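You operate a simulated robot arm through the tools that you are given. There is no shell and no other tool.

Carry out the task below with a simulated robot arm. There is one attempt and no reset: what you move stays moved.

JOB
Proof-load the red coupon to 60 N in the pull tester.
Fine: clip toward the crank, shield shut before any load, clear key once before cranking, no further than 60 N; crank back to nought, then open the shield; the coupon stays in; leave the peel jig.

Only the result counts: the job must be done as asked and must still hold three seconds after the hand-in. Knocking over, shifting, dropping, spilling or breaking anything else fails it.

ROBOT AND FRAMES
A 7-joint arm with a two-finger parallel gripper, fixed in place. Base frame: the origin is on the floor under the middle of its stand, x ahead of it, y to its left, z up; the work surface is at about z = 880. Readings come in mm, rad, newtons and seconds.
With the tool pointing down near the work surface it reaches from about 240 to 680 mm from the base axis. Its first joint turns from -1.152 to 1.152 rad. Payload 2.4 kg.
The tool frame sits at the grasp point between the pads (the TCP): z along the fingers, y along the line on which they close. The tips reach 30 mm beyond it. Largest opening 94 mm; finger width 28, thickness 10; the body of the gripper, 50 by 96 mm, starts 55 mm behind the TCP.
Orientation is told as [roll, pitch, yaw] about the base's x, y, z axes, in that order, counted from this pose: with the fingers straight down and closing along the base's y, the tool's x points along the base's -x, its y along +y and its z along -z.

CONTROLS
- The arm moves only by the tool send_rows. Its argument "moves" is a list that holds one entry, the list of rows, each a list of 7 numbers: the turn, a rotation vector about the tool's x, y, z in rad, then the shift along the tool's x, y, z in mm, then the gripper command, from -1 (shut) to 1 (fully open), values between in proportion. In form: [[[rx, ry, rz, tx, ty, tz, grip], ...]]. A call has 1 to 20 rows; each row is the pose to reach, as a shift and turn from the pose commanded when the call began, along the tool's axes at that moment. Each row takes 0.2 s and may step no farther than 50 mm and 0.15 rad from the row before; otherwise, or with a gripper value out of range, the whole call is refused. Where a pose cannot be reached the arm comes as near as it can. A force on the tool above 40 N (or 10 N above the force at the start of the call, whichever is more), or a blocked arm, ends the call early, and 0.2 s more pass. The fingers move at their own pace (about 153 mm/s each) and stop on an object; they squeeze with about 30 N. The grip force told is the motor's: it shows also when the fingers shut on nothing. Time passes only in rows, and 0.2 s behind the last, so rows that repeat a pose let the fingers close. The reply holds the time, the measured pose of the TCP, the force on the tool along the base axes, the opening and the grip force, in the units named above and with some noise, with the torque about the TCP (base axes, N m) and any sound that the robot's microphone picked up.
- Cameras (640 x 400 px; columns grow to the right, rows downward): "scene" is fixed at [36.2, 476.6, 1461.1]; the picture's right is [-0.76, -0.66, 0.00], its down [-0.30, 0.34, -0.89] and it looks along [0.58, -0.67, -0.45] (base axes); focal length 294 px, centre (320, 200). "wrist" rides on the gripper at [76, 14, -103] in the tool frame; the picture's right is [-0.18, 0.98, 0.00], its down [-0.75, -0.14, -0.64] and it looks along [-0.63, -0.12, 0.77] (tool axes); focal length 243 px, centre (320, 200). There is no depth. A picture from a camera that has moved, and an enlarged one, comes with that camera's place and axes in the base frame and with its lens. The place of the scene camera against the robot may be out by one fixed shift of up to 12 mm in any direction.
- camera(camera): a new picture of that camera. The clock stands still meanwhile.
- close_up(camera, box): a new picture of the part [left, top, right, bottom] of that camera's present view, enlarged. The clock stands still meanwhile.
- job_done(): hands the job in; it is judged then, once.

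Nothing tells you positions but the pictures and the camera data. Unless the task says otherwise, let go and move clear before handing in.

The tools are called after "Emit:" as a command line: name --argument value ..., lists and objects as JSON in quotes. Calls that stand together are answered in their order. send_rows: Moves the arm, as the interface text tells. Its arguments: {"type":"object","properties":{"moves":{"type":"array","items":{"type":"array","items":{"type":"array","items":{"type":"number"}}}}},"required":["moves"]} The other tools are called the same way: camera (camera) takes a picture; close_up (camera, box) takes an enlarged picture of a part of a camera's view; job_done () hands the job in.

At the start:

```text
time_s: 0.0
position: [355.4, 29.2, 1288.0]
ee_rot: [0.0, 0.001, 0.0]
ft_force: [-0.5, -0.4, 0.1]
moment: [0.04, 0.01, 0.0]
gripper_width: 93.8
grip_force: 0.0
```

scene: 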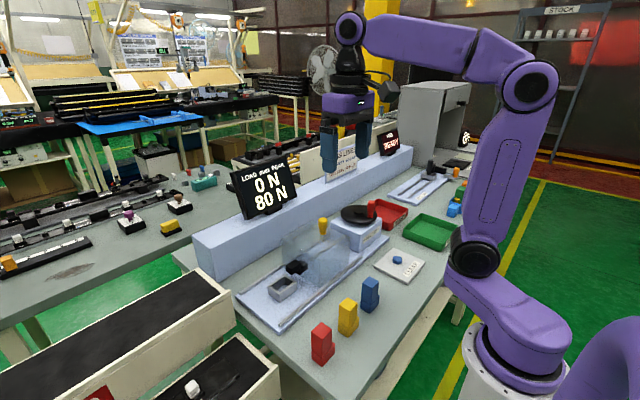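
wrist: 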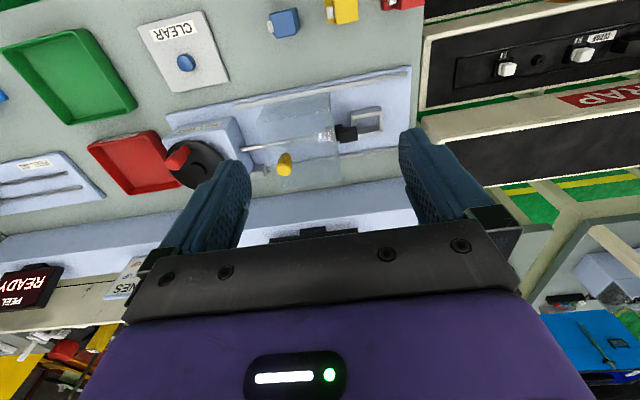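

I see the pull tester on the table with a crank, a transparent shield with a yellow knob, a clear key on a plate, and three coupons (red, yellow, blue). I'll take close-ups to work out the details before moving.

Emit:
close_up --camera "scene" --box '[220, 180, 460, 370]'

Emit:
close_up --camera "scene" --box '[220, 120, 420, 240]'

Emit:
close_up --camera "wrist" --box '[130, 0, 430, 210]'

Emit:
camera --camera "wrist"

```text
2.11 times, centred on (340, 275) of scene
camera zoom: at [36.2, 476.6, 1461.1], right [-0.76, -0.66, 0.0], down [-0.3, 0.34, -0.89], along [0.58, -0.67, -0.45], focal length 618 px, centre (278, 42)
```

zoom: 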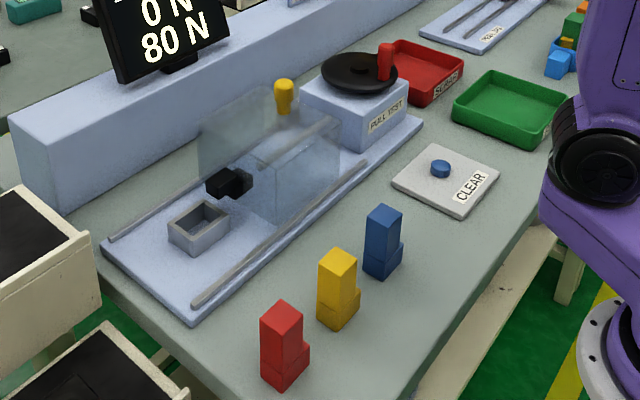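

```text
3.20 times, centred on (320, 180) of scene
camera zoom: at [36.2, 476.6, 1461.1], right [-0.76, -0.66, 0.0], down [-0.3, 0.34, -0.89], along [0.58, -0.67, -0.45], focal length 940 px, centre (320, 264)
```

zoom: 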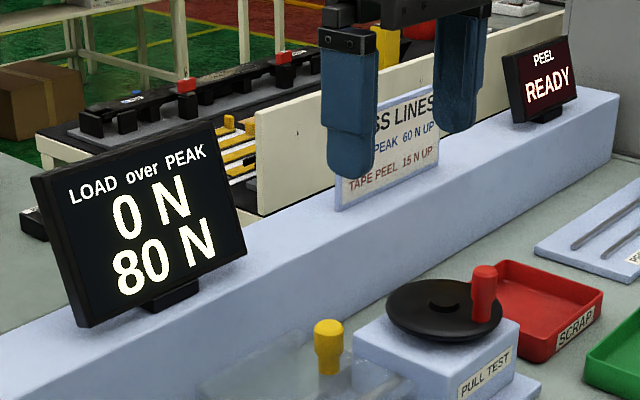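

```text
1.90 times, centred on (280, 105) of wrist
camera zoom: at [279.9, 42.5, 1388.9], right [0.18, 0.98, 0.0], down [0.75, -0.14, 0.64], along [0.63, -0.12, -0.77], focal length 462 px, centre (396, 381)
```

zoom: 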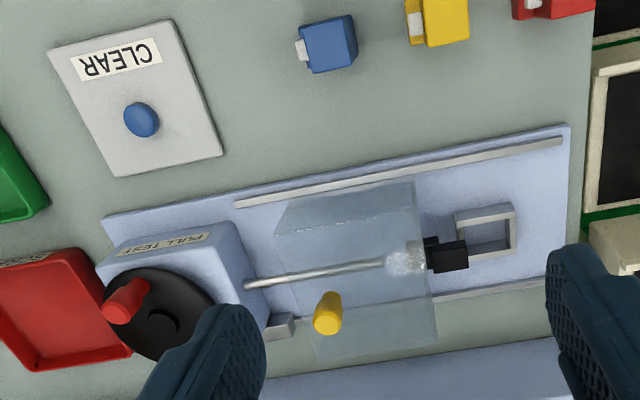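

```text
taken
camera wrist: at [279.9, 42.5, 1388.9], right [0.18, 0.98, 0.0], down [0.75, -0.14, 0.64], along [0.63, -0.12, -0.77], focal length 243 px, centre (320, 200)
```

wrist: 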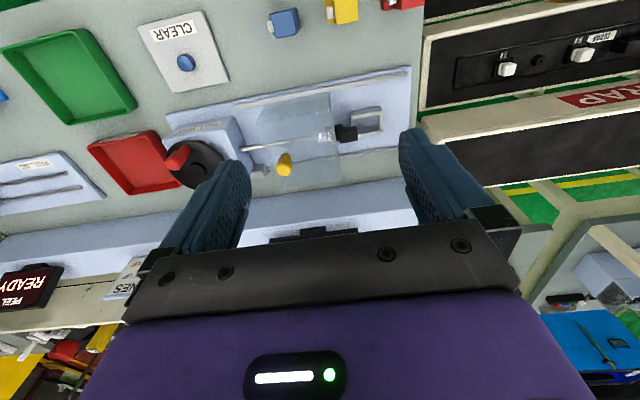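

I need to understand the shield mechanism and the coupon shape better. I take tighter close-ups.

Emit:
close_up --camera "scene" --box '[270, 200, 370, 310]'

Emit:
close_up --camera "scene" --box '[300, 270, 390, 370]'

Emit:
close_up --camera "wrist" --box '[220, 70, 420, 200]'

Emit:
close_up --camera "scene" --box '[320, 170, 480, 290]'

```text
3.64 times, centred on (320, 255) of scene
camera zoom: at [36.2, 476.6, 1461.1], right [-0.76, -0.66, 0.0], down [-0.3, 0.34, -0.89], along [0.58, -0.67, -0.45], focal length 1068 px, centre (320, 0)
```

zoom: 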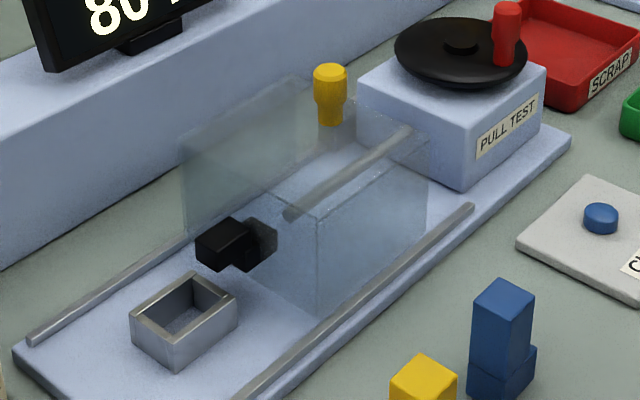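

```text
4.00 times, centred on (345, 320) of scene
camera zoom: at [36.2, 476.6, 1461.1], right [-0.76, -0.66, 0.0], down [-0.3, 0.34, -0.89], along [0.58, -0.67, -0.45], focal length 1175 px, centre (220, -280)
```

zoom: 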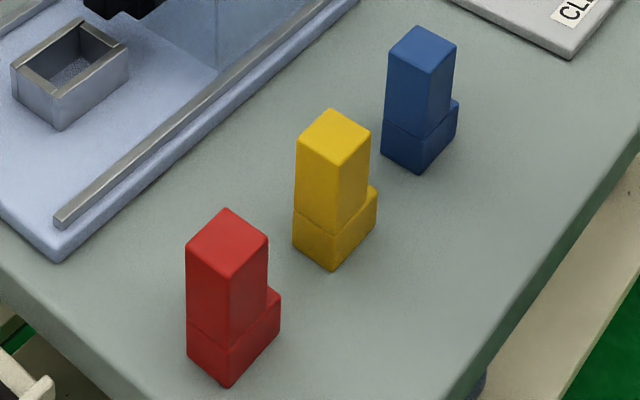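

```text
3.08 times, centred on (320, 135) of wrist
camera zoom: at [279.9, 42.5, 1388.9], right [0.18, 0.98, 0.0], down [0.75, -0.14, 0.64], along [0.63, -0.12, -0.77], focal length 746 px, centre (320, 400)
```

zoom: 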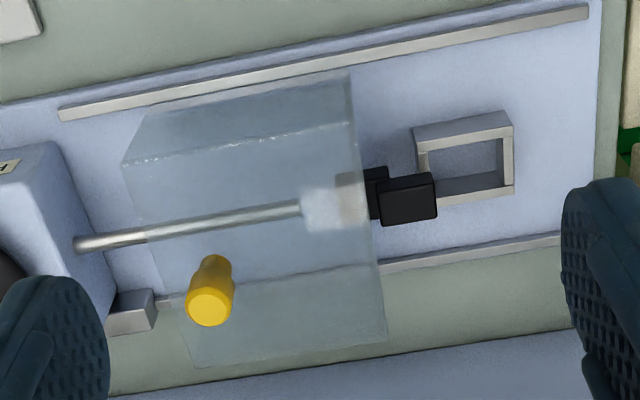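

```text
3.33 times, centred on (400, 230) of scene
camera zoom: at [36.2, 476.6, 1461.1], right [-0.76, -0.66, 0.0], down [-0.3, 0.34, -0.89], along [0.58, -0.67, -0.45], focal length 979 px, centre (53, 100)
```

zoom: 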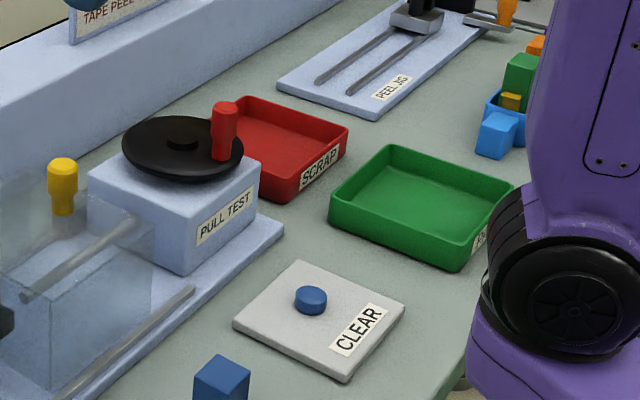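

The shield is a clear hood sliding along y on two rails, now open on the crank side. The pocket is at about (487, 96), and the crank is at about (489, -256). I'll move toward the red coupon for a better view of it and its clip.

Emit:
send_rows --moves '[[[0, 0, 0, 15, 30, 0, 1], [0, 0, 0, 30, 60, 0, 1], [0, 0, 0, 45, 90, 0, 1], [0, 0, 0, 60, 110, 0, 1], [0, 0, 0, 75, 120, 0, 1], [0, 0, 0, 75, 120, 0, 1]]]'

Emit:
camera --camera "wrist"

```text
time_s: 1.4
position: [279.8, 147.3, 1289.2]
ee_rot: [0.0, 0.001, 0.0]
ft_force: [-0.1, 0.1, -0.1]
moment: [-0.01, 0.03, -0.06]
gripper_width: 94.1
grip_force: 0.0
```

```text
taken
camera wrist: at [204.4, 161.5, 1389.7], right [0.18, 0.98, 0.0], down [0.75, -0.14, 0.64], along [0.63, -0.12, -0.77], focal length 243 px, centre (320, 200)
```

wrist: 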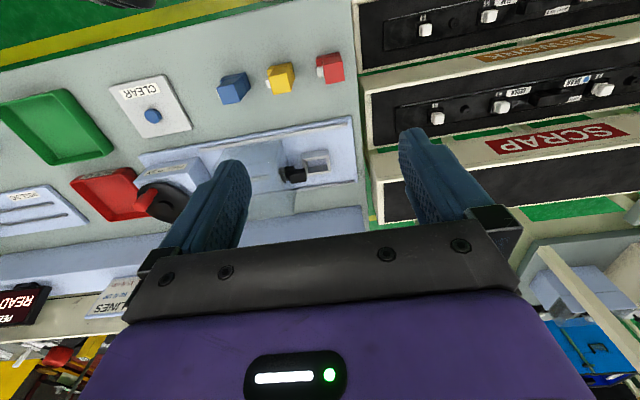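

The three coupons are now fully visible; I zoom in on them.

Emit:
close_up --camera "wrist" --box '[200, 35, 360, 135]'

Emit:
close_up --camera "wrist" --box '[230, 110, 370, 210]'

```text
4.00 times, centred on (280, 85) of wrist
camera zoom: at [204.4, 161.5, 1389.7], right [0.18, 0.98, 0.0], down [0.75, -0.14, 0.64], along [0.63, -0.12, -0.77], focal length 970 px, centre (480, 660)
```

zoom: 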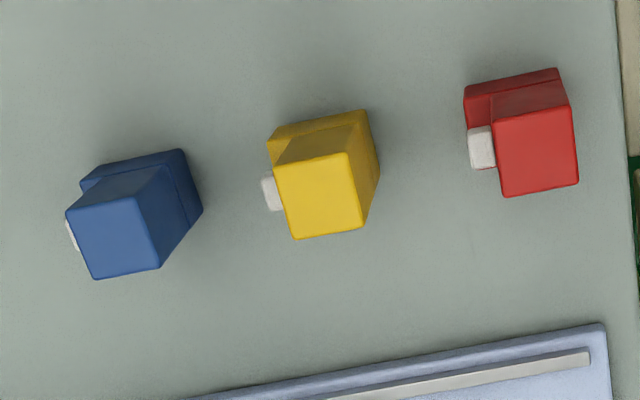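

```text
4.00 times, centred on (300, 160) of wrist
camera zoom: at [204.4, 161.5, 1389.7], right [0.18, 0.98, 0.0], down [0.75, -0.14, 0.64], along [0.63, -0.12, -0.77], focal length 970 px, centre (400, 360)
```

zoom: 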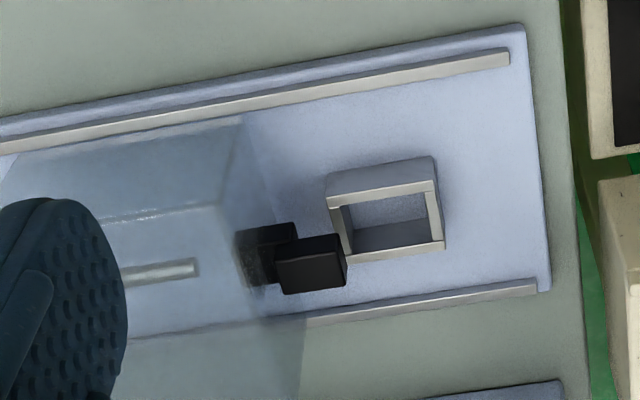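

The red coupon's white clip is on its -y face, already on the crank side. Next I move the camera nearer to the pocket, jaw and shield to measure them.

Emit:
send_rows --moves '[[[0, 0, 0, -30, -10, 45, 1], [0, 0, 0, -60, -20, 90, 1], [0, 0, 0, -90, -30, 130, 1], [0, 0, 0, -120, -35, 170, 1], [0, 0, 0, -140, -40, 200, 1], [0, 0, 0, -140, -40, 200, 1]]]'

Emit:
camera --camera "wrist"

Emit:
close_up --camera "wrist" --box '[240, 40, 420, 170]'

Emit:
camera --camera "scene"

```text
refused: row 1 steps farther than a row can; nothing moved
```

```text
taken
camera wrist: at [204.4, 161.5, 1389.7], right [0.18, 0.98, 0.0], down [0.75, -0.14, 0.64], along [0.63, -0.12, -0.77], focal length 243 px, centre (320, 200)
```

wrist: 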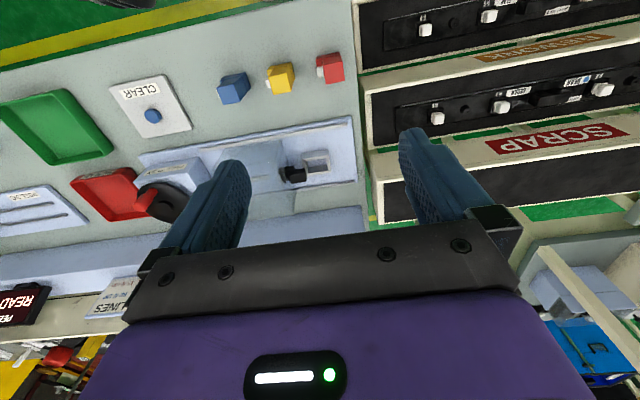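

```text
3.08 times, centred on (330, 105) of wrist
camera zoom: at [204.4, 161.5, 1389.7], right [0.18, 0.98, 0.0], down [0.75, -0.14, 0.64], along [0.63, -0.12, -0.77], focal length 746 px, centre (289, 492)
```

zoom: 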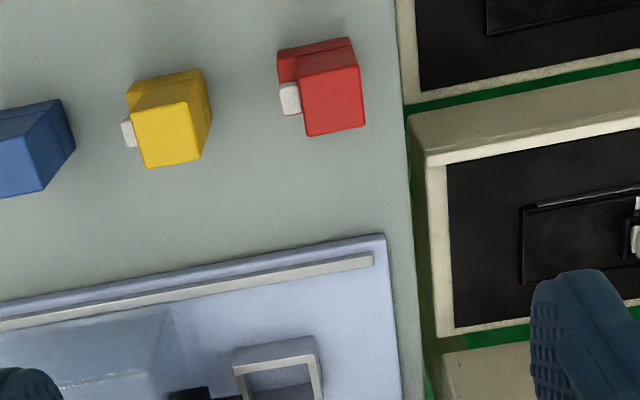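

```text
taken
```

scene: 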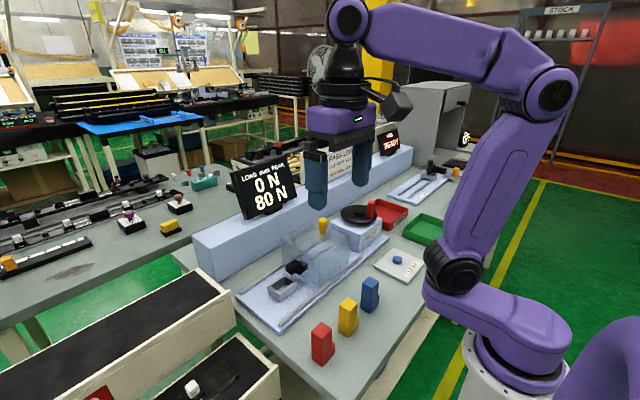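

The step was too long for one row, so nothing moved. I resend it with smaller steps.

Emit:
send_rows --moves '[[[0, 0, 0, -20, -6, 30, 1], [0, 0, 0, -40, -12, 60, 1], [0, 0, 0, -60, -18, 90, 1], [0, 0, 0, -80, -24, 120, 1], [0, 0, 0, -100, -30, 150, 1], [0, 0, 0, -120, -36, 180, 1], [0, 0, 0, -140, -40, 200, 1], [0, 0, 0, -140, -40, 200, 1]]]'

Emit:
camera --camera "wrist"

Emit:
close_up --camera "wrist" --box '[240, 40, 420, 170]'

```text
time_s: 3.2
position: [419.1, 110.1, 1088.7]
ee_rot: [0.0, 0.001, 0.0]
ft_force: [-0.1, -0.3, -0.8]
moment: [0.01, -0.01, 0.01]
gripper_width: 94.1
grip_force: 0.0
```

```text
taken
camera wrist: at [343.7, 123.6, 1189.5], right [0.18, 0.98, 0.0], down [0.75, -0.14, 0.64], along [0.63, -0.12, -0.77], focal length 243 px, centre (320, 200)
```

wrist: 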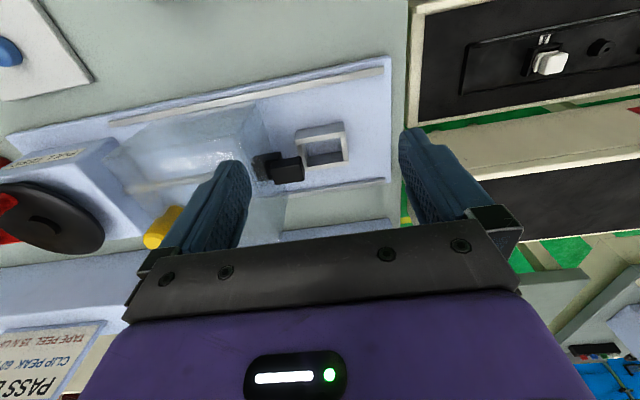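

```text
3.08 times, centred on (330, 105) of wrist
camera zoom: at [343.7, 123.6, 1189.5], right [0.18, 0.98, 0.0], down [0.75, -0.14, 0.64], along [0.63, -0.12, -0.77], focal length 746 px, centre (289, 492)
```

zoom: 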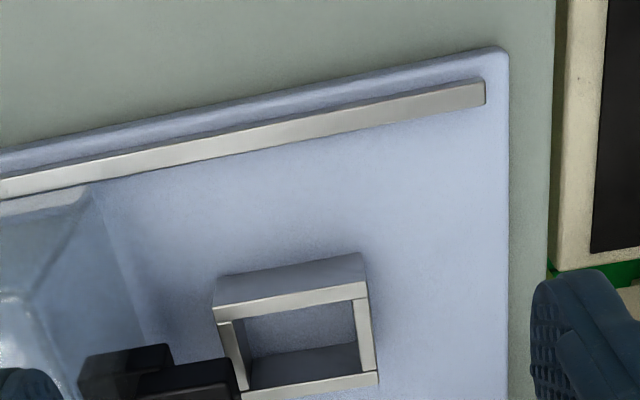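

Emit:
close_up --camera "wrist" --box '[230, 100, 400, 210]'

Emit:
close_up --camera "scene" --box '[260, 220, 350, 320]'

```text
3.64 times, centred on (315, 155) of wrist
camera zoom: at [343.7, 123.6, 1189.5], right [0.18, 0.98, 0.0], down [0.75, -0.14, 0.64], along [0.63, -0.12, -0.77], focal length 882 px, centre (338, 364)
```

zoom: 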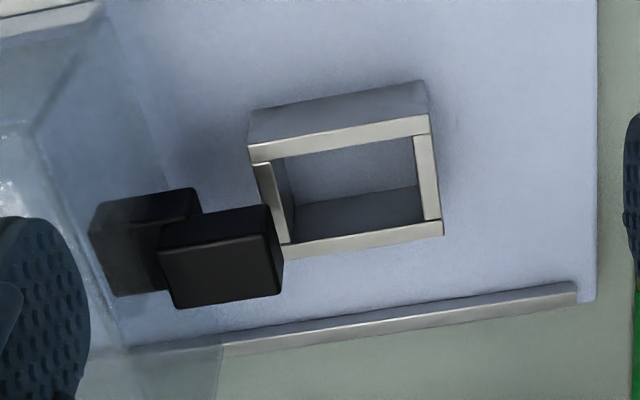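

```text
4.00 times, centred on (305, 270) of scene
camera zoom: at [36.2, 476.6, 1461.1], right [-0.76, -0.66, 0.0], down [-0.3, 0.34, -0.89], along [0.58, -0.67, -0.45], focal length 1175 px, centre (380, -80)
```

zoom: 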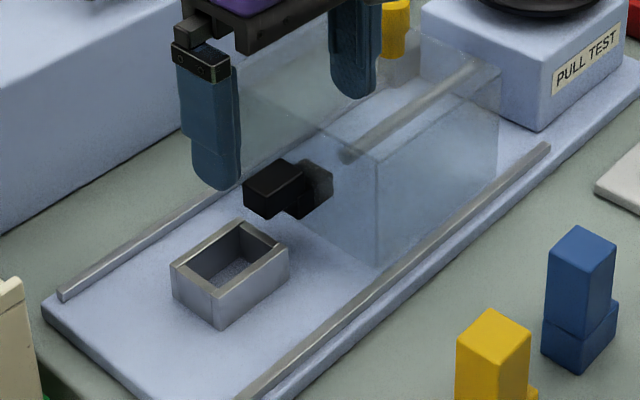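

The jaw is a black stepped block between the rod and the pocket, and the pocket is a rectangular ring centred near (490, 100). Next I look at the knob and crank from closer up.

Emit:
send_rows --moves '[[[0, 0, 0, 0, -35, 0, 1], [0, 0, 0, 0, -70, 0, 1], [0, 0, 0, 0, -105, 0, 1], [0, 0, 0, 0, -140, 0, 1], [0, 0, 0, 0, -140, 0, 1]]]'

Emit:
camera --camera "wrist"

Emit:
close_up --camera "wrist" --box '[240, 80, 420, 200]'

Emit:
close_up --camera "wrist" --box '[60, 60, 260, 200]'

```text
time_s: 4.4
position: [419.9, -33.8, 1089.3]
ee_rot: [0.001, -0.001, 0.0]
ft_force: [-0.5, 0.6, 0.3]
moment: [0.01, 0.01, 0.02]
gripper_width: 94.2
grip_force: 0.2
```

```text
taken
camera wrist: at [344.1, -19.3, 1189.8], right [0.18, 0.98, 0.0], down [0.75, -0.14, 0.64], along [0.63, -0.12, -0.77], focal length 243 px, centre (320, 200)
```

wrist: 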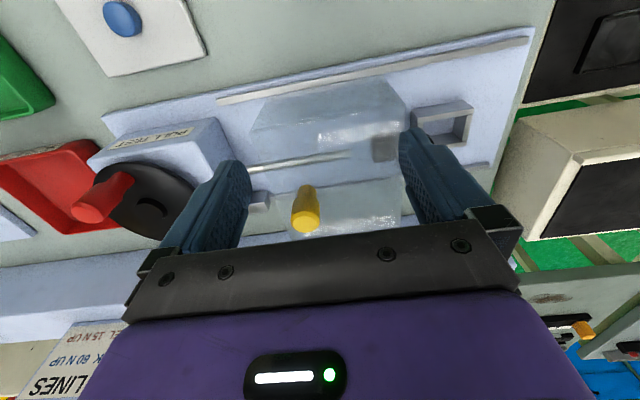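

```text
3.33 times, centred on (330, 140) of wrist
camera zoom: at [344.1, -19.3, 1189.8], right [0.18, 0.98, 0.0], down [0.75, -0.14, 0.64], along [0.63, -0.12, -0.77], focal length 809 px, centre (287, 400)
```

zoom: 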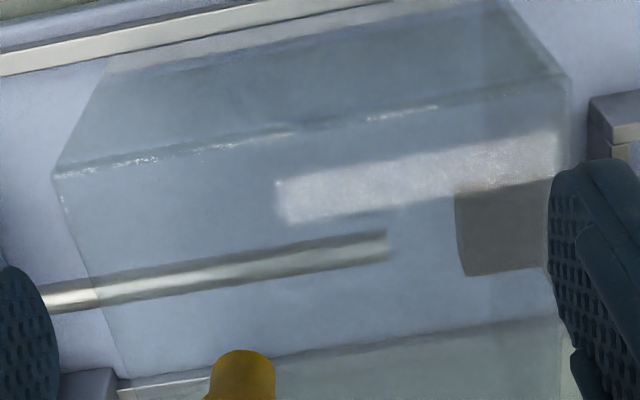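

```text
2.86 times, centred on (160, 130) of wrist
camera zoom: at [344.1, -19.3, 1189.8], right [0.18, 0.98, 0.0], down [0.75, -0.14, 0.64], along [0.63, -0.12, -0.77], focal length 693 px, centre (777, 400)
```

zoom: 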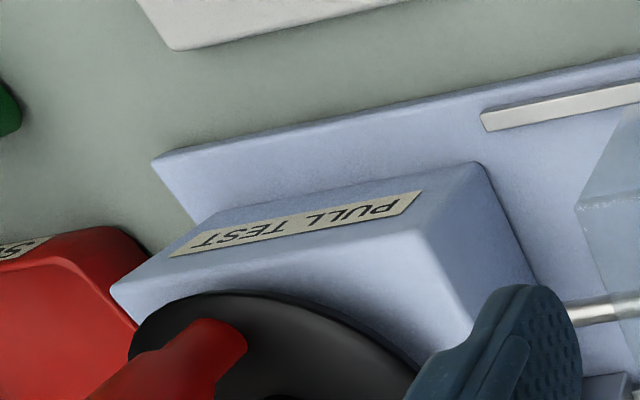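

The knob sits on top of the shield at about (488, -60), with its top at z about 1040. I'll now turn the gripper by 90°, so that it grips the coupon across x and leaves the clip free, and hover above the red coupon.

Emit:
send_rows --moves '[[[0, 0, -0.143, 11, 18, 0, 1], [0, 0, -0.286, 22, 36, 0, 1], [0, 0, -0.428, 33, 54, 0, 1], [0, 0, -0.571, 44, 72, 0, 1], [0, 0, -0.714, 55, 90, 0, 1], [0, 0, -0.857, 66, 108, 0, 1], [0, 0, -1.0, 77, 126, 0, 1], [0, 0, -1.142, 88, 144, 0, 1], [0, 0, -1.285, 99, 162, 0, 1], [0, 0, -1.428, 110, 180, 0, 1], [0, 0, -1.5708, 120, 195, 0, 1], [0, 0, -1.5708, 120, 195, 0, 1]]]'

Emit:
camera --camera "wrist"

Emit:
camera --camera "scene"

```text
time_s: 7.0
position: [300.3, 162.4, 1088.5]
ee_rot: [0.002, 0.0, 1.574]
ft_force: [-0.4, 0.8, 0.4]
moment: [0.01, -0.01, -0.03]
gripper_width: 93.9
grip_force: 0.1
```

```text
taken
camera wrist: at [286.1, 86.1, 1189.1], right [-0.98, 0.18, 0.0], down [0.14, 0.75, 0.64], along [0.12, 0.63, -0.77], focal length 243 px, centre (320, 200)
```

wrist: 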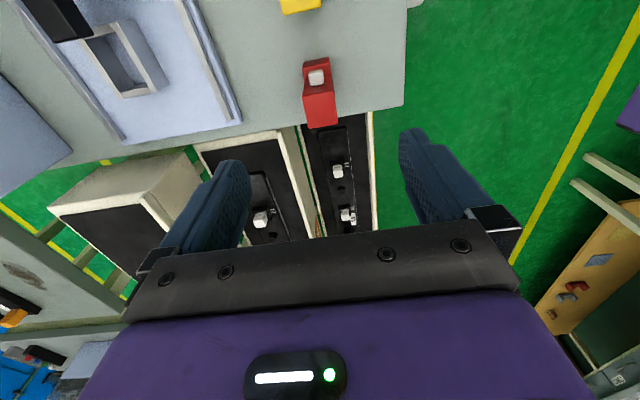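

```text
taken
```

scene: 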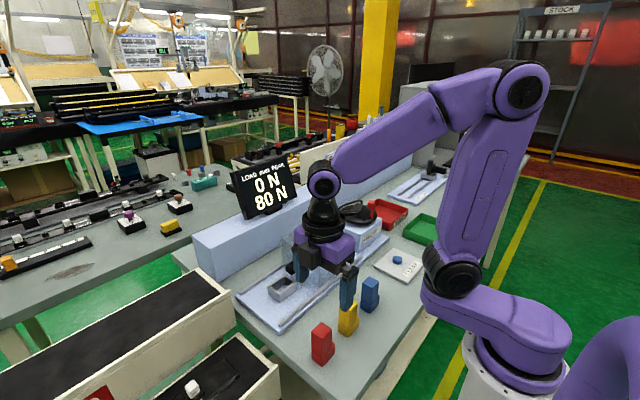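

The turn worked; the red coupon is ahead of the fingers with its clip facing the camera (-y side). I zoom to measure it.

Emit:
close_up --camera "wrist" --box '[270, 40, 370, 140]'

Emit:
close_up --camera "wrist" --box '[40, 0, 220, 120]'

```text
4.00 times, centred on (320, 90) of wrist
camera zoom: at [286.1, 86.1, 1189.1], right [-0.98, 0.18, 0.0], down [0.14, 0.75, 0.64], along [0.12, 0.63, -0.77], focal length 970 px, centre (320, 640)
```

zoom: 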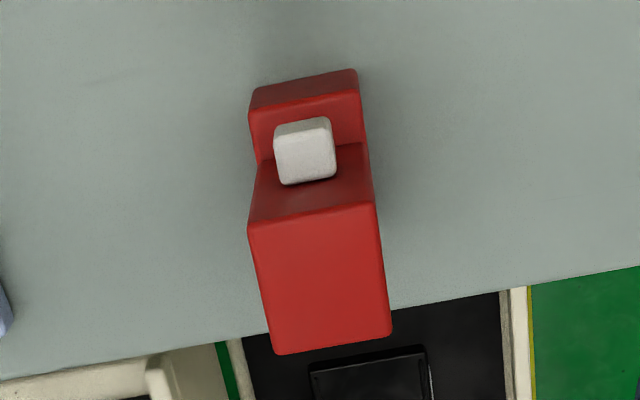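

```text
3.33 times, centred on (130, 60) of wrist
camera zoom: at [286.1, 86.1, 1189.1], right [-0.98, 0.18, 0.0], down [0.14, 0.75, 0.64], along [0.12, 0.63, -0.77], focal length 809 px, centre (953, 667)
```

zoom: 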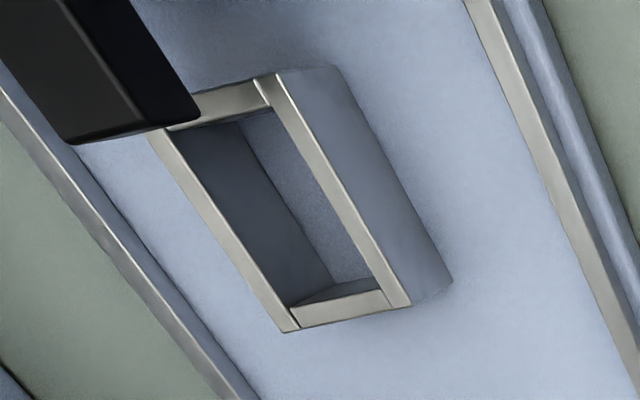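

The red coupon's body is centred near (301.5, 166), about 29 mm wide in x and 30 mm in y, with its top near z = 963; the clip and step point to -y. I descend part way above it and check.

Emit:
send_rows --moves '[[[0, 0, 0, -3.6, -1.2, 25, 1], [0, 0, 0, -3.6, -1.2, 50, 1], [0, 0, 0, -3.6, -1.2, 75, 1], [0, 0, 0, -3.6, -1.2, 90, 1], [0, 0, 0, -3.6, -1.2, 90, 1]]]'

Emit:
camera --camera "wrist"

Emit:
close_up --camera "scene" --box '[270, 240, 400, 370]'

```text
time_s: 8.2
position: [301.9, 166.3, 997.5]
ee_rot: [0.001, 0.0, 1.571]
ft_force: [0.5, 0.8, -0.2]
moment: [0.02, 0.01, -0.02]
gripper_width: 94.0
grip_force: 0.2
```

```text
taken
camera wrist: at [288.6, 90.2, 1098.9], right [-0.98, 0.18, 0.0], down [0.14, 0.75, 0.64], along [0.12, 0.63, -0.77], focal length 243 px, centre (320, 200)
```

wrist: 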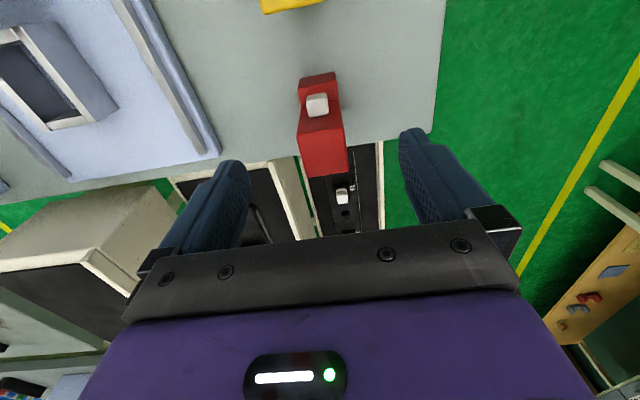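

```text
3.08 times, centred on (335, 305) of scene
camera zoom: at [36.2, 476.6, 1461.1], right [-0.76, -0.66, 0.0], down [-0.3, 0.34, -0.89], along [0.58, -0.67, -0.45], focal length 904 px, centre (274, -123)
```

zoom: 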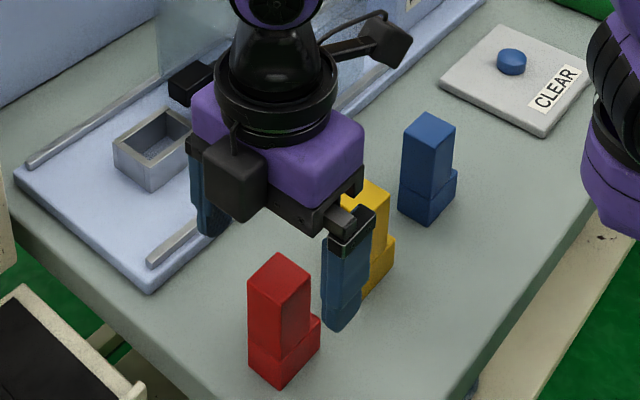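

The fingers straddle the red coupon. I check its centring once more from this height.

Emit:
close_up --camera "wrist" --box '[260, 60, 400, 190]'

```text
3.08 times, centred on (330, 125) of wrist
camera zoom: at [288.6, 90.2, 1098.9], right [-0.98, 0.18, 0.0], down [0.14, 0.75, 0.64], along [0.12, 0.63, -0.77], focal length 746 px, centre (289, 431)
```

zoom: 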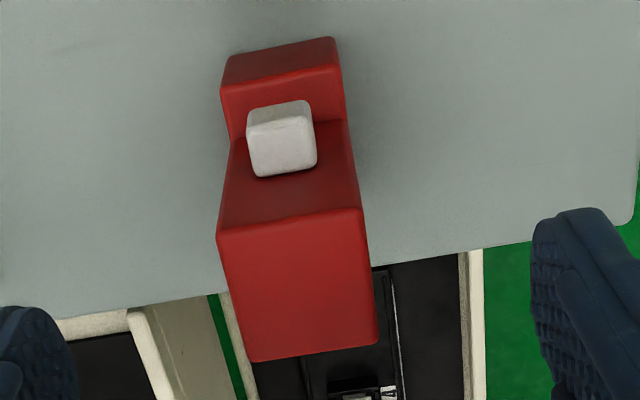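

The coupon's body is centred at about (300.4, 165.8), as planned. I descend to z = 950 and close on it.

Emit:
send_rows --moves '[[[0, 0, 0, 0.5, 1.4, 15, 1], [0, 0, 0, 0.5, 1.4, 30, 1], [0, 0, 0, 0.5, 1.4, 42, 1], [0, 0, 0, 0.5, 1.4, 48, 1], [0, 0, 0, 0.5, 1.4, 48, 1]]]'

Emit:
camera --camera "wrist"

```text
time_s: 9.4
position: [301.3, 165.4, 948.4]
ee_rot: [0.0, 0.001, 1.571]
ft_force: [0.3, 0.4, -1.2]
moment: [0.0, 0.0, 0.01]
gripper_width: 94.0
grip_force: 0.1
```

```text
taken
camera wrist: at [286.6, 89.5, 1050.7], right [-0.98, 0.18, 0.0], down [0.14, 0.75, 0.64], along [0.12, 0.63, -0.77], focal length 243 px, centre (320, 200)
```

wrist: 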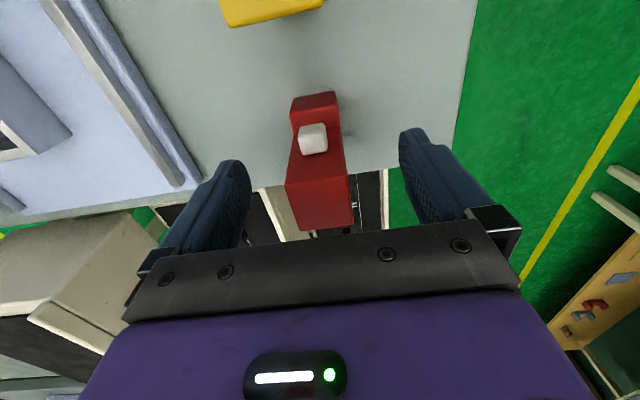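

Emit:
send_rows --moves '[[[0, 0, 0, 0, 0, 0, 0.2], [0, 0, 0, 0, 0, 0, -0.2], [0, 0, 0, 0, 0, 0, -0.3], [0, 0, 0, 0, 0, 0, -1], [0, 0, 0, 0, 0, 0, -1], [0, 0, 0, 0, 0, 0, -1]]]'

Emit:
camera --camera "wrist"

Emit:
close_up --camera "scene" --box '[270, 240, 400, 370]'

```text
time_s: 10.8
position: [300.5, 165.4, 949.1]
ee_rot: [0.0, 0.0, 1.571]
ft_force: [0.1, -0.4, 0.5]
moment: [-0.01, -0.02, -0.01]
gripper_width: 33.1
grip_force: 29.7
```

```text
taken
camera wrist: at [286.6, 89.5, 1050.8], right [-0.98, 0.18, 0.0], down [0.14, 0.75, 0.64], along [0.12, 0.63, -0.77], focal length 243 px, centre (320, 200)
```

wrist: 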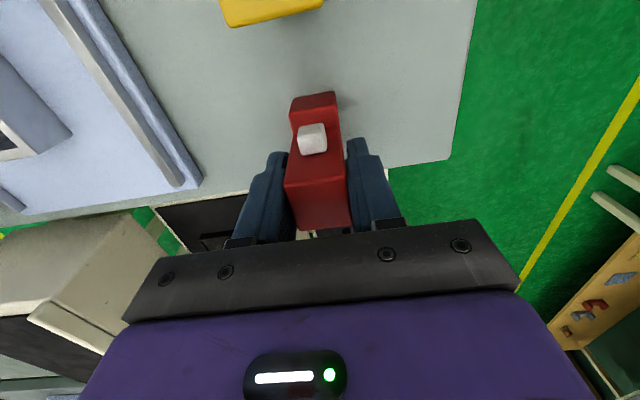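

```text
3.08 times, centred on (335, 305) of scene
camera zoom: at [36.2, 476.6, 1461.1], right [-0.76, -0.66, 0.0], down [-0.3, 0.34, -0.89], along [0.58, -0.67, -0.45], focal length 904 px, centre (274, -123)
```

zoom: 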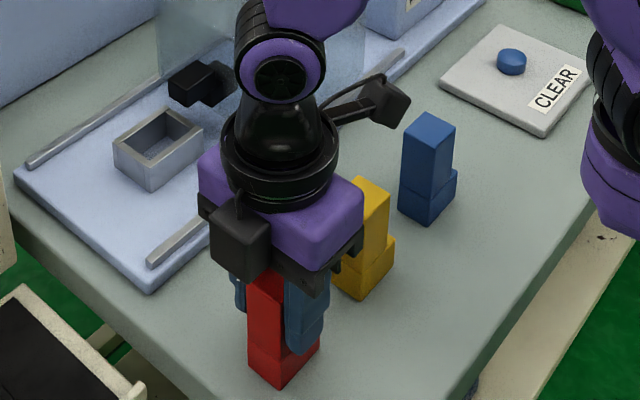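

The coupon is gripped (33 mm opening, 30 N). I lift it straight up well clear of everything and check that it hangs straight.

Emit:
send_rows --moves '[[[0, 0, 0, 0, 0, -10, -1], [0, 0, 0, 0, 0, -30, -1], [0, 0, 0, 0, 0, -55, -1], [0, 0, 0, 0, 0, -80, -1], [0, 0, 0, 0, 0, -105, -1], [0, 0, 0, 0, 0, -125, -1], [0, 0, 0, 0, 0, -125, -1]]]'

Emit:
camera --camera "wrist"

Emit:
close_up --camera "scene" --box '[240, 180, 400, 350]'

```text
time_s: 12.4
position: [301.6, 166.7, 1076.7]
ee_rot: [0.0, 0.0, 1.571]
ft_force: [-1.0, -0.7, -0.8]
moment: [0.02, -0.04, 0.03]
gripper_width: 32.8
grip_force: 29.8
```

```text
taken
camera wrist: at [287.4, 90.4, 1176.8], right [-0.98, 0.18, 0.0], down [0.14, 0.75, 0.64], along [0.12, 0.63, -0.77], focal length 243 px, centre (320, 200)
```

wrist: 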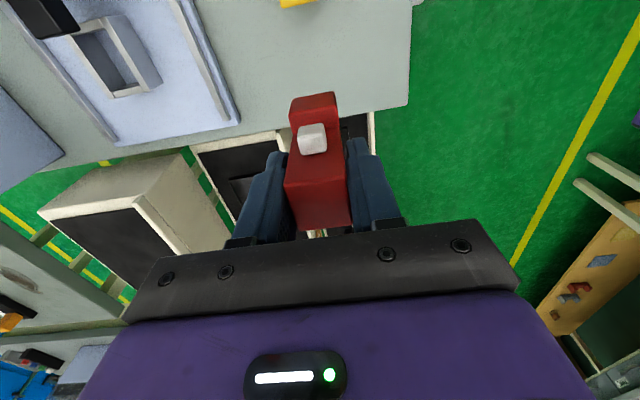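

```text
2.35 times, centred on (320, 265) of scene
camera zoom: at [36.2, 476.6, 1461.1], right [-0.76, -0.66, 0.0], down [-0.3, 0.34, -0.89], along [0.58, -0.67, -0.45], focal length 691 px, centre (320, 47)
```

zoom: 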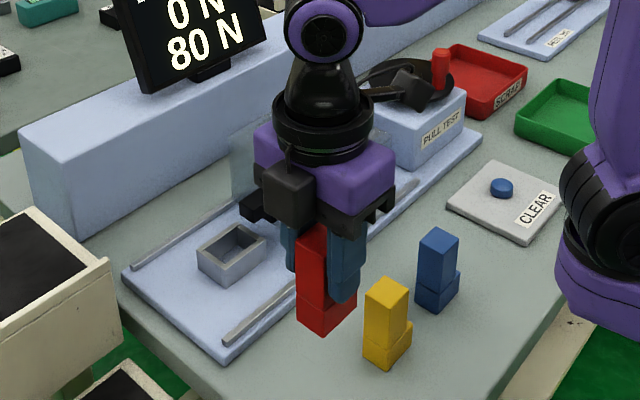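

The coupon hangs straight. I carry it over to the pocket at about (490, 105) and look from there.

Emit:
send_rows --moves '[[[0, 0, 0, 8, -25, 0, -1], [0, 0, 0, 20, -62, 0, -1], [0, 0, 0, 32, -99, 0, -1], [0, 0, 0, 44, -136, 0, -1], [0, 0, 0, 54, -168, 0, -1], [0, 0, 0, 61, -189, 0, -1], [0, 0, 0, 61, -189, 0, -1]]]'

Emit:
camera --camera "wrist"

Emit:
close_up --camera "wrist" --box '[250, 40, 400, 160]'

Emit:
close_up --camera "scene" --box '[230, 200, 350, 310]'

```text
time_s: 14.0
position: [491.5, 107.1, 1074.5]
ee_rot: [-0.002, 0.001, 1.571]
ft_force: [-0.3, 0.5, -0.8]
moment: [0.0, 0.01, 0.01]
gripper_width: 33.2
grip_force: 30.2
```

```text
taken
camera wrist: at [476.8, 30.3, 1175.8], right [-0.98, 0.18, 0.0], down [0.14, 0.75, 0.64], along [0.12, 0.63, -0.77], focal length 243 px, centre (320, 200)
```

wrist: 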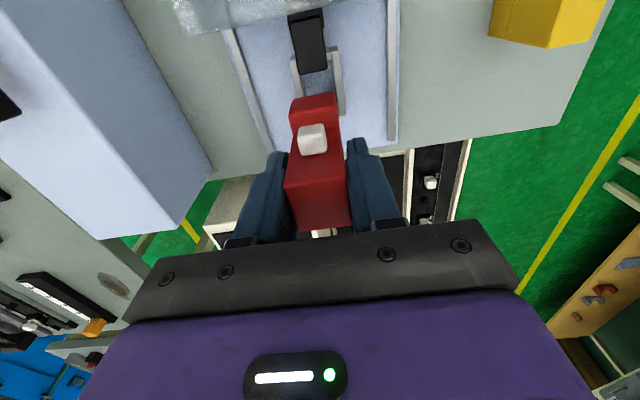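

```text
3.33 times, centred on (325, 100) of wrist
camera zoom: at [476.8, 30.3, 1175.8], right [-0.98, 0.18, 0.0], down [0.14, 0.75, 0.64], along [0.12, 0.63, -0.77], focal length 809 px, centre (303, 533)
```

zoom: 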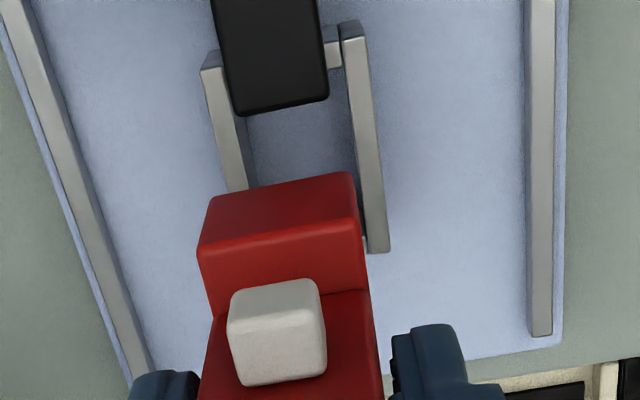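

```text
3.64 times, centred on (290, 255) of scene
camera zoom: at [36.2, 476.6, 1461.1], right [-0.76, -0.66, 0.0], down [-0.3, 0.34, -0.89], along [0.58, -0.67, -0.45], focal length 1068 px, centre (429, 0)
```

zoom: 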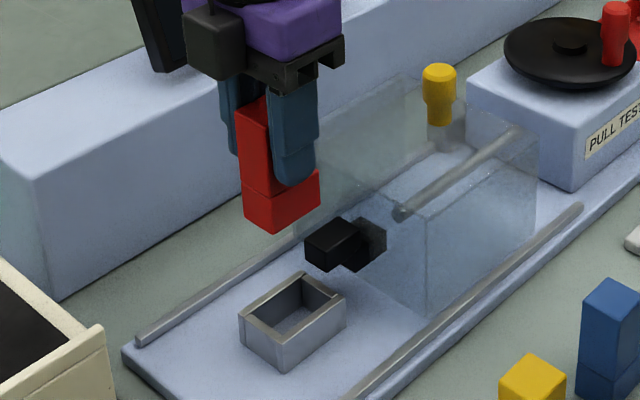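

Coupon and pocket line up in x (both centred near 491), and in y the coupon's base is nearly centred. I shift it 0.5 mm toward -y and lower it until the base is just above the rim.

Emit:
send_rows --moves '[[[0, 0, 0, 0.5, 0, 15, -1], [0, 0, 0, 0.5, 0, 35, -1], [0, 0, 0, 0.5, 0, 52, -1], [0, 0, 0, 0.5, 0, 64, -1], [0, 0, 0, 0.5, 0, 70, -1], [0, 0, 0, 0.5, 0, 70, -1]]]'

Emit:
camera --camera "wrist"

Emit:
close_up --camera "wrist" --box '[250, 40, 400, 160]'

Emit:
close_up --camera "scene" --box '[230, 200, 350, 310]'

```text
time_s: 15.4
position: [489.6, 106.6, 1005.1]
ee_rot: [0.0, 0.0, 1.57]
ft_force: [0.3, 0.0, -0.5]
moment: [0.0, -0.02, -0.02]
gripper_width: 33.0
grip_force: 29.5
```

```text
taken
camera wrist: at [475.8, 29.5, 1105.8], right [-0.98, 0.18, 0.0], down [0.14, 0.75, 0.64], along [0.12, 0.63, -0.77], focal length 243 px, centre (320, 200)
```

wrist: 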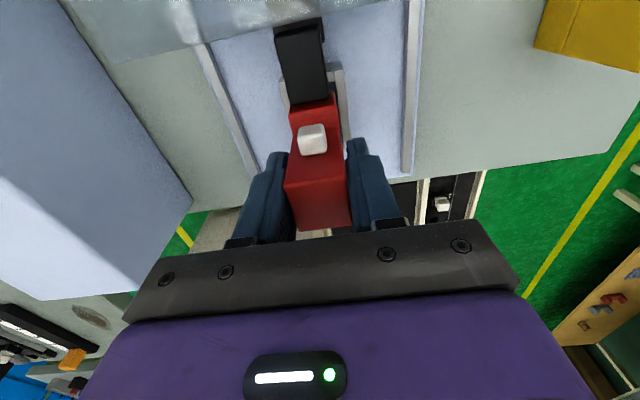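

```text
3.33 times, centred on (325, 100) of wrist
camera zoom: at [475.8, 29.5, 1105.8], right [-0.98, 0.18, 0.0], down [0.14, 0.75, 0.64], along [0.12, 0.63, -0.77], focal length 809 px, centre (303, 533)
```

zoom: 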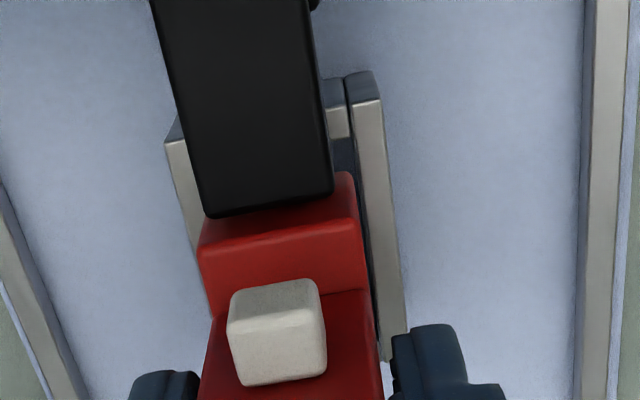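

```text
3.64 times, centred on (290, 255) of scene
camera zoom: at [36.2, 476.6, 1461.1], right [-0.76, -0.66, 0.0], down [-0.3, 0.34, -0.89], along [0.58, -0.67, -0.45], focal length 1068 px, centre (429, 0)
```

zoom: 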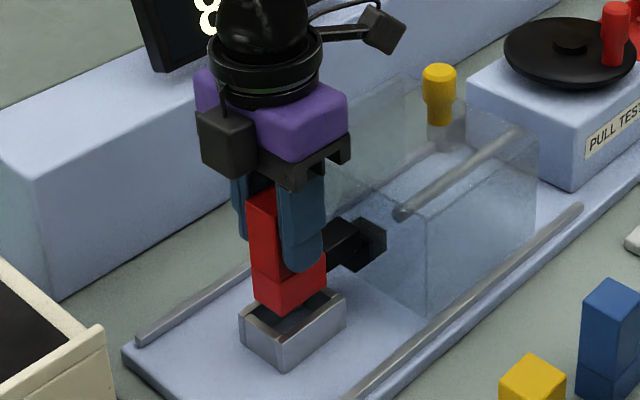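

The base clears the jaw by about 2.5 mm and sits centred above the pocket. I go down into it in small steps.

Emit:
send_rows --moves '[[[0, 0, 0, 0, -0.5, 8, -1], [0, 0, 0, 0, -0.5, 16, -1], [0, 0, 0, 0, -0.5, 22, -1], [0, 0, 0, 0, -0.5, 28, -1], [0, 0, 0, 0, -0.5, 32, -1], [0, 0, 0, 0, -0.5, 34, -1], [0, 0, 0, 0, -0.5, 34, -1]]]'

Emit:
close_up --camera "wrist" --box '[250, 40, 400, 160]'

Emit:
close_up --camera "scene" --box '[230, 200, 350, 310]'

```text
time_s: 17.0
position: [489.2, 105.5, 970.0]
ee_rot: [0.0, 0.002, 1.569]
ft_force: [-0.2, -1.2, -0.8]
moment: [0.02, 0.02, 0.01]
gripper_width: 32.8
grip_force: 29.7
```

```text
3.33 times, centred on (325, 100) of wrist
camera zoom: at [475.6, 29.2, 1071.8], right [-0.98, 0.18, 0.0], down [0.14, 0.75, 0.64], along [0.12, 0.63, -0.77], focal length 809 px, centre (303, 533)
```

zoom: 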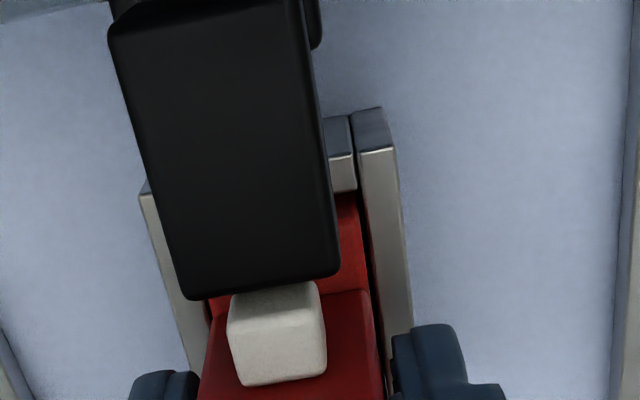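

```text
3.64 times, centred on (290, 255) of scene
camera zoom: at [36.2, 476.6, 1461.1], right [-0.76, -0.66, 0.0], down [-0.3, 0.34, -0.89], along [0.58, -0.67, -0.45], focal length 1068 px, centre (429, 0)
```

zoom: 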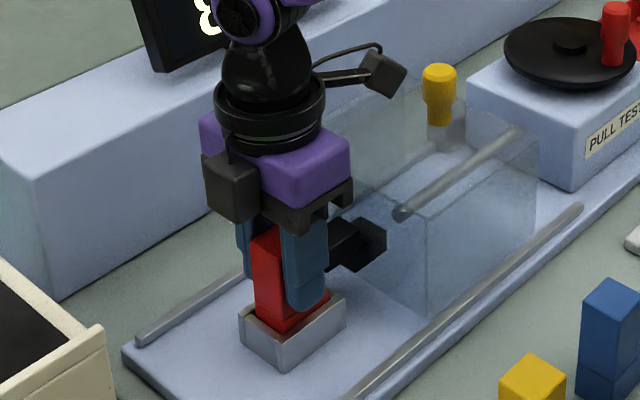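

The base is inside the pocket with no contact force. I continue down slowly to find the floor.

Emit:
send_rows --moves '[[[0, 0, 0, 0, 0, 2, -1], [0, 0, 0, 0, 0, 4, -1], [0, 0, 0, 0, 0, 5, -1], [0, 0, 0, 0, 0, 6, -1]]]'

```text
time_s: 18.0
position: [490.4, 104.5, 964.8]
ee_rot: [0.002, -0.001, 1.571]
ft_force: [-0.3, 0.5, -1.1]
moment: [0.04, 0.01, -0.02]
gripper_width: 33.2
grip_force: 30.7
```

Emit:
send_rows --moves '[[[0, 0, 0, 0, 0, 1, -1], [0, 0, 0, 0, 0, 2, -1]]]'

```text
time_s: 18.6
position: [490.5, 104.2, 965.4]
ee_rot: [-0.003, -0.003, 1.57]
ft_force: [-4.3, -0.9, 24.7]
moment: [-0.22, 0.13, -0.02]
gripper_width: 33.4
grip_force: 29.9
```

Contact: 25 N upward with the base well inside the pocket, so it has reached the floor. I look before releasing.

Emit:
send_rows --moves '[[[0, 0, 0, 0, 0, -1.5, -1], [0, 0, 0, 0, 0, -1.5, -1]]]'

Emit:
close_up --camera "wrist" --box '[250, 40, 400, 160]'

Emit:
close_up --camera "scene" --box '[250, 230, 330, 310]'

```text
time_s: 19.2
position: [490.2, 105.7, 963.8]
ee_rot: [-0.001, -0.001, 1.571]
ft_force: [3.2, -0.1, 7.5]
moment: [0.03, -0.22, -0.02]
gripper_width: 33.2
grip_force: 30.1
```

```text
3.33 times, centred on (325, 100) of wrist
camera zoom: at [475.9, 28.6, 1065.3], right [-0.98, 0.18, 0.0], down [0.14, 0.75, 0.64], along [0.12, 0.63, -0.77], focal length 809 px, centre (303, 533)
```

zoom: 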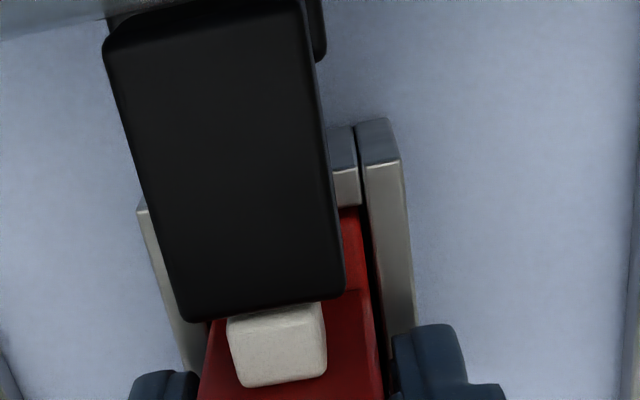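

```text
5.00 times, centred on (290, 270) of scene
camera zoom: at [36.1, 476.6, 1461.1], right [-0.76, -0.66, 0.0], down [-0.3, 0.34, -0.89], along [0.58, -0.67, -0.45], focal length 1468 px, centre (470, -150)
```

zoom: 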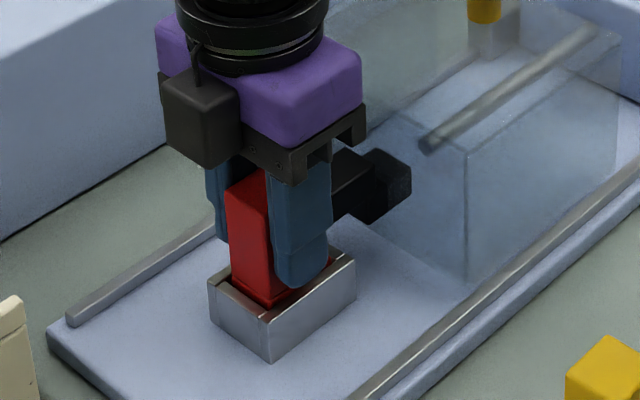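

The step is flush with the pocket rim, so the coupon is seated with its clip toward the crank. I release it and rise.

Emit:
send_rows --moves '[[[0, 0, 0, 0, 0, 0, -0.25], [0, 0, 0, 0, 0, 0, -0.1], [0, 0, 0, 0, 0, 0, 0.1], [0, 0, 0, 0, 0, 0, 0.3], [0, 0, 0, 0, 0, -15, 0.3], [0, 0, 0, 0, 0, -35, 0.3], [0, 0, 0, 0, 0, -60, 0.3], [0, 0, 0, 0, 0, -90, 0.3], [0, 0, 0, 0, 0, -115, 0.3], [0, 0, 0, 0, 0, -115, 0.3]]]'

Emit:
camera --camera "wrist"

Emit:
close_up --camera "wrist" --box '[250, 0, 400, 120]'

Emit:
close_up --camera "scene" --box '[250, 220, 340, 310]'

```text
time_s: 21.4
position: [491.7, 104.0, 1078.9]
ee_rot: [0.0, -0.001, 1.57]
ft_force: [0.3, 0.2, 1.0]
moment: [0.01, -0.01, -0.01]
gripper_width: 61.0
grip_force: 0.0
```

```text
taken
camera wrist: at [477.4, 28.5, 1180.1], right [-0.98, 0.18, 0.0], down [0.14, 0.75, 0.64], along [0.12, 0.63, -0.77], focal length 243 px, centre (320, 200)
```

wrist: 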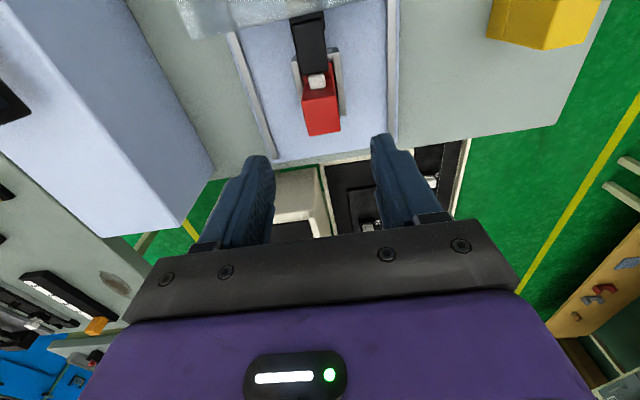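

```text
3.33 times, centred on (325, 60) of wrist
camera zoom: at [477.4, 28.5, 1180.1], right [-0.98, 0.18, 0.0], down [0.14, 0.75, 0.64], along [0.12, 0.63, -0.77], focal length 809 px, centre (303, 667)
```

zoom: 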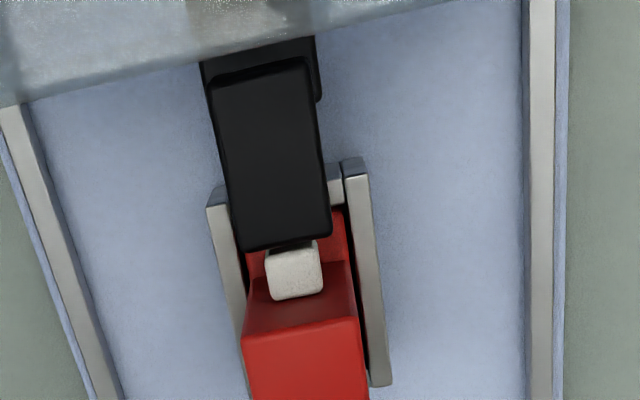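

```text
4.44 times, centred on (295, 265) of scene
camera zoom: at [36.2, 476.6, 1461.1], right [-0.76, -0.66, 0.0], down [-0.3, 0.34, -0.89], along [0.58, -0.67, -0.45], focal length 1305 px, centre (431, -89)
```

zoom: 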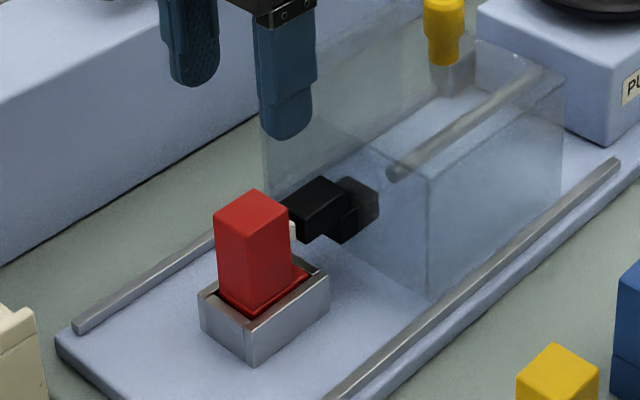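

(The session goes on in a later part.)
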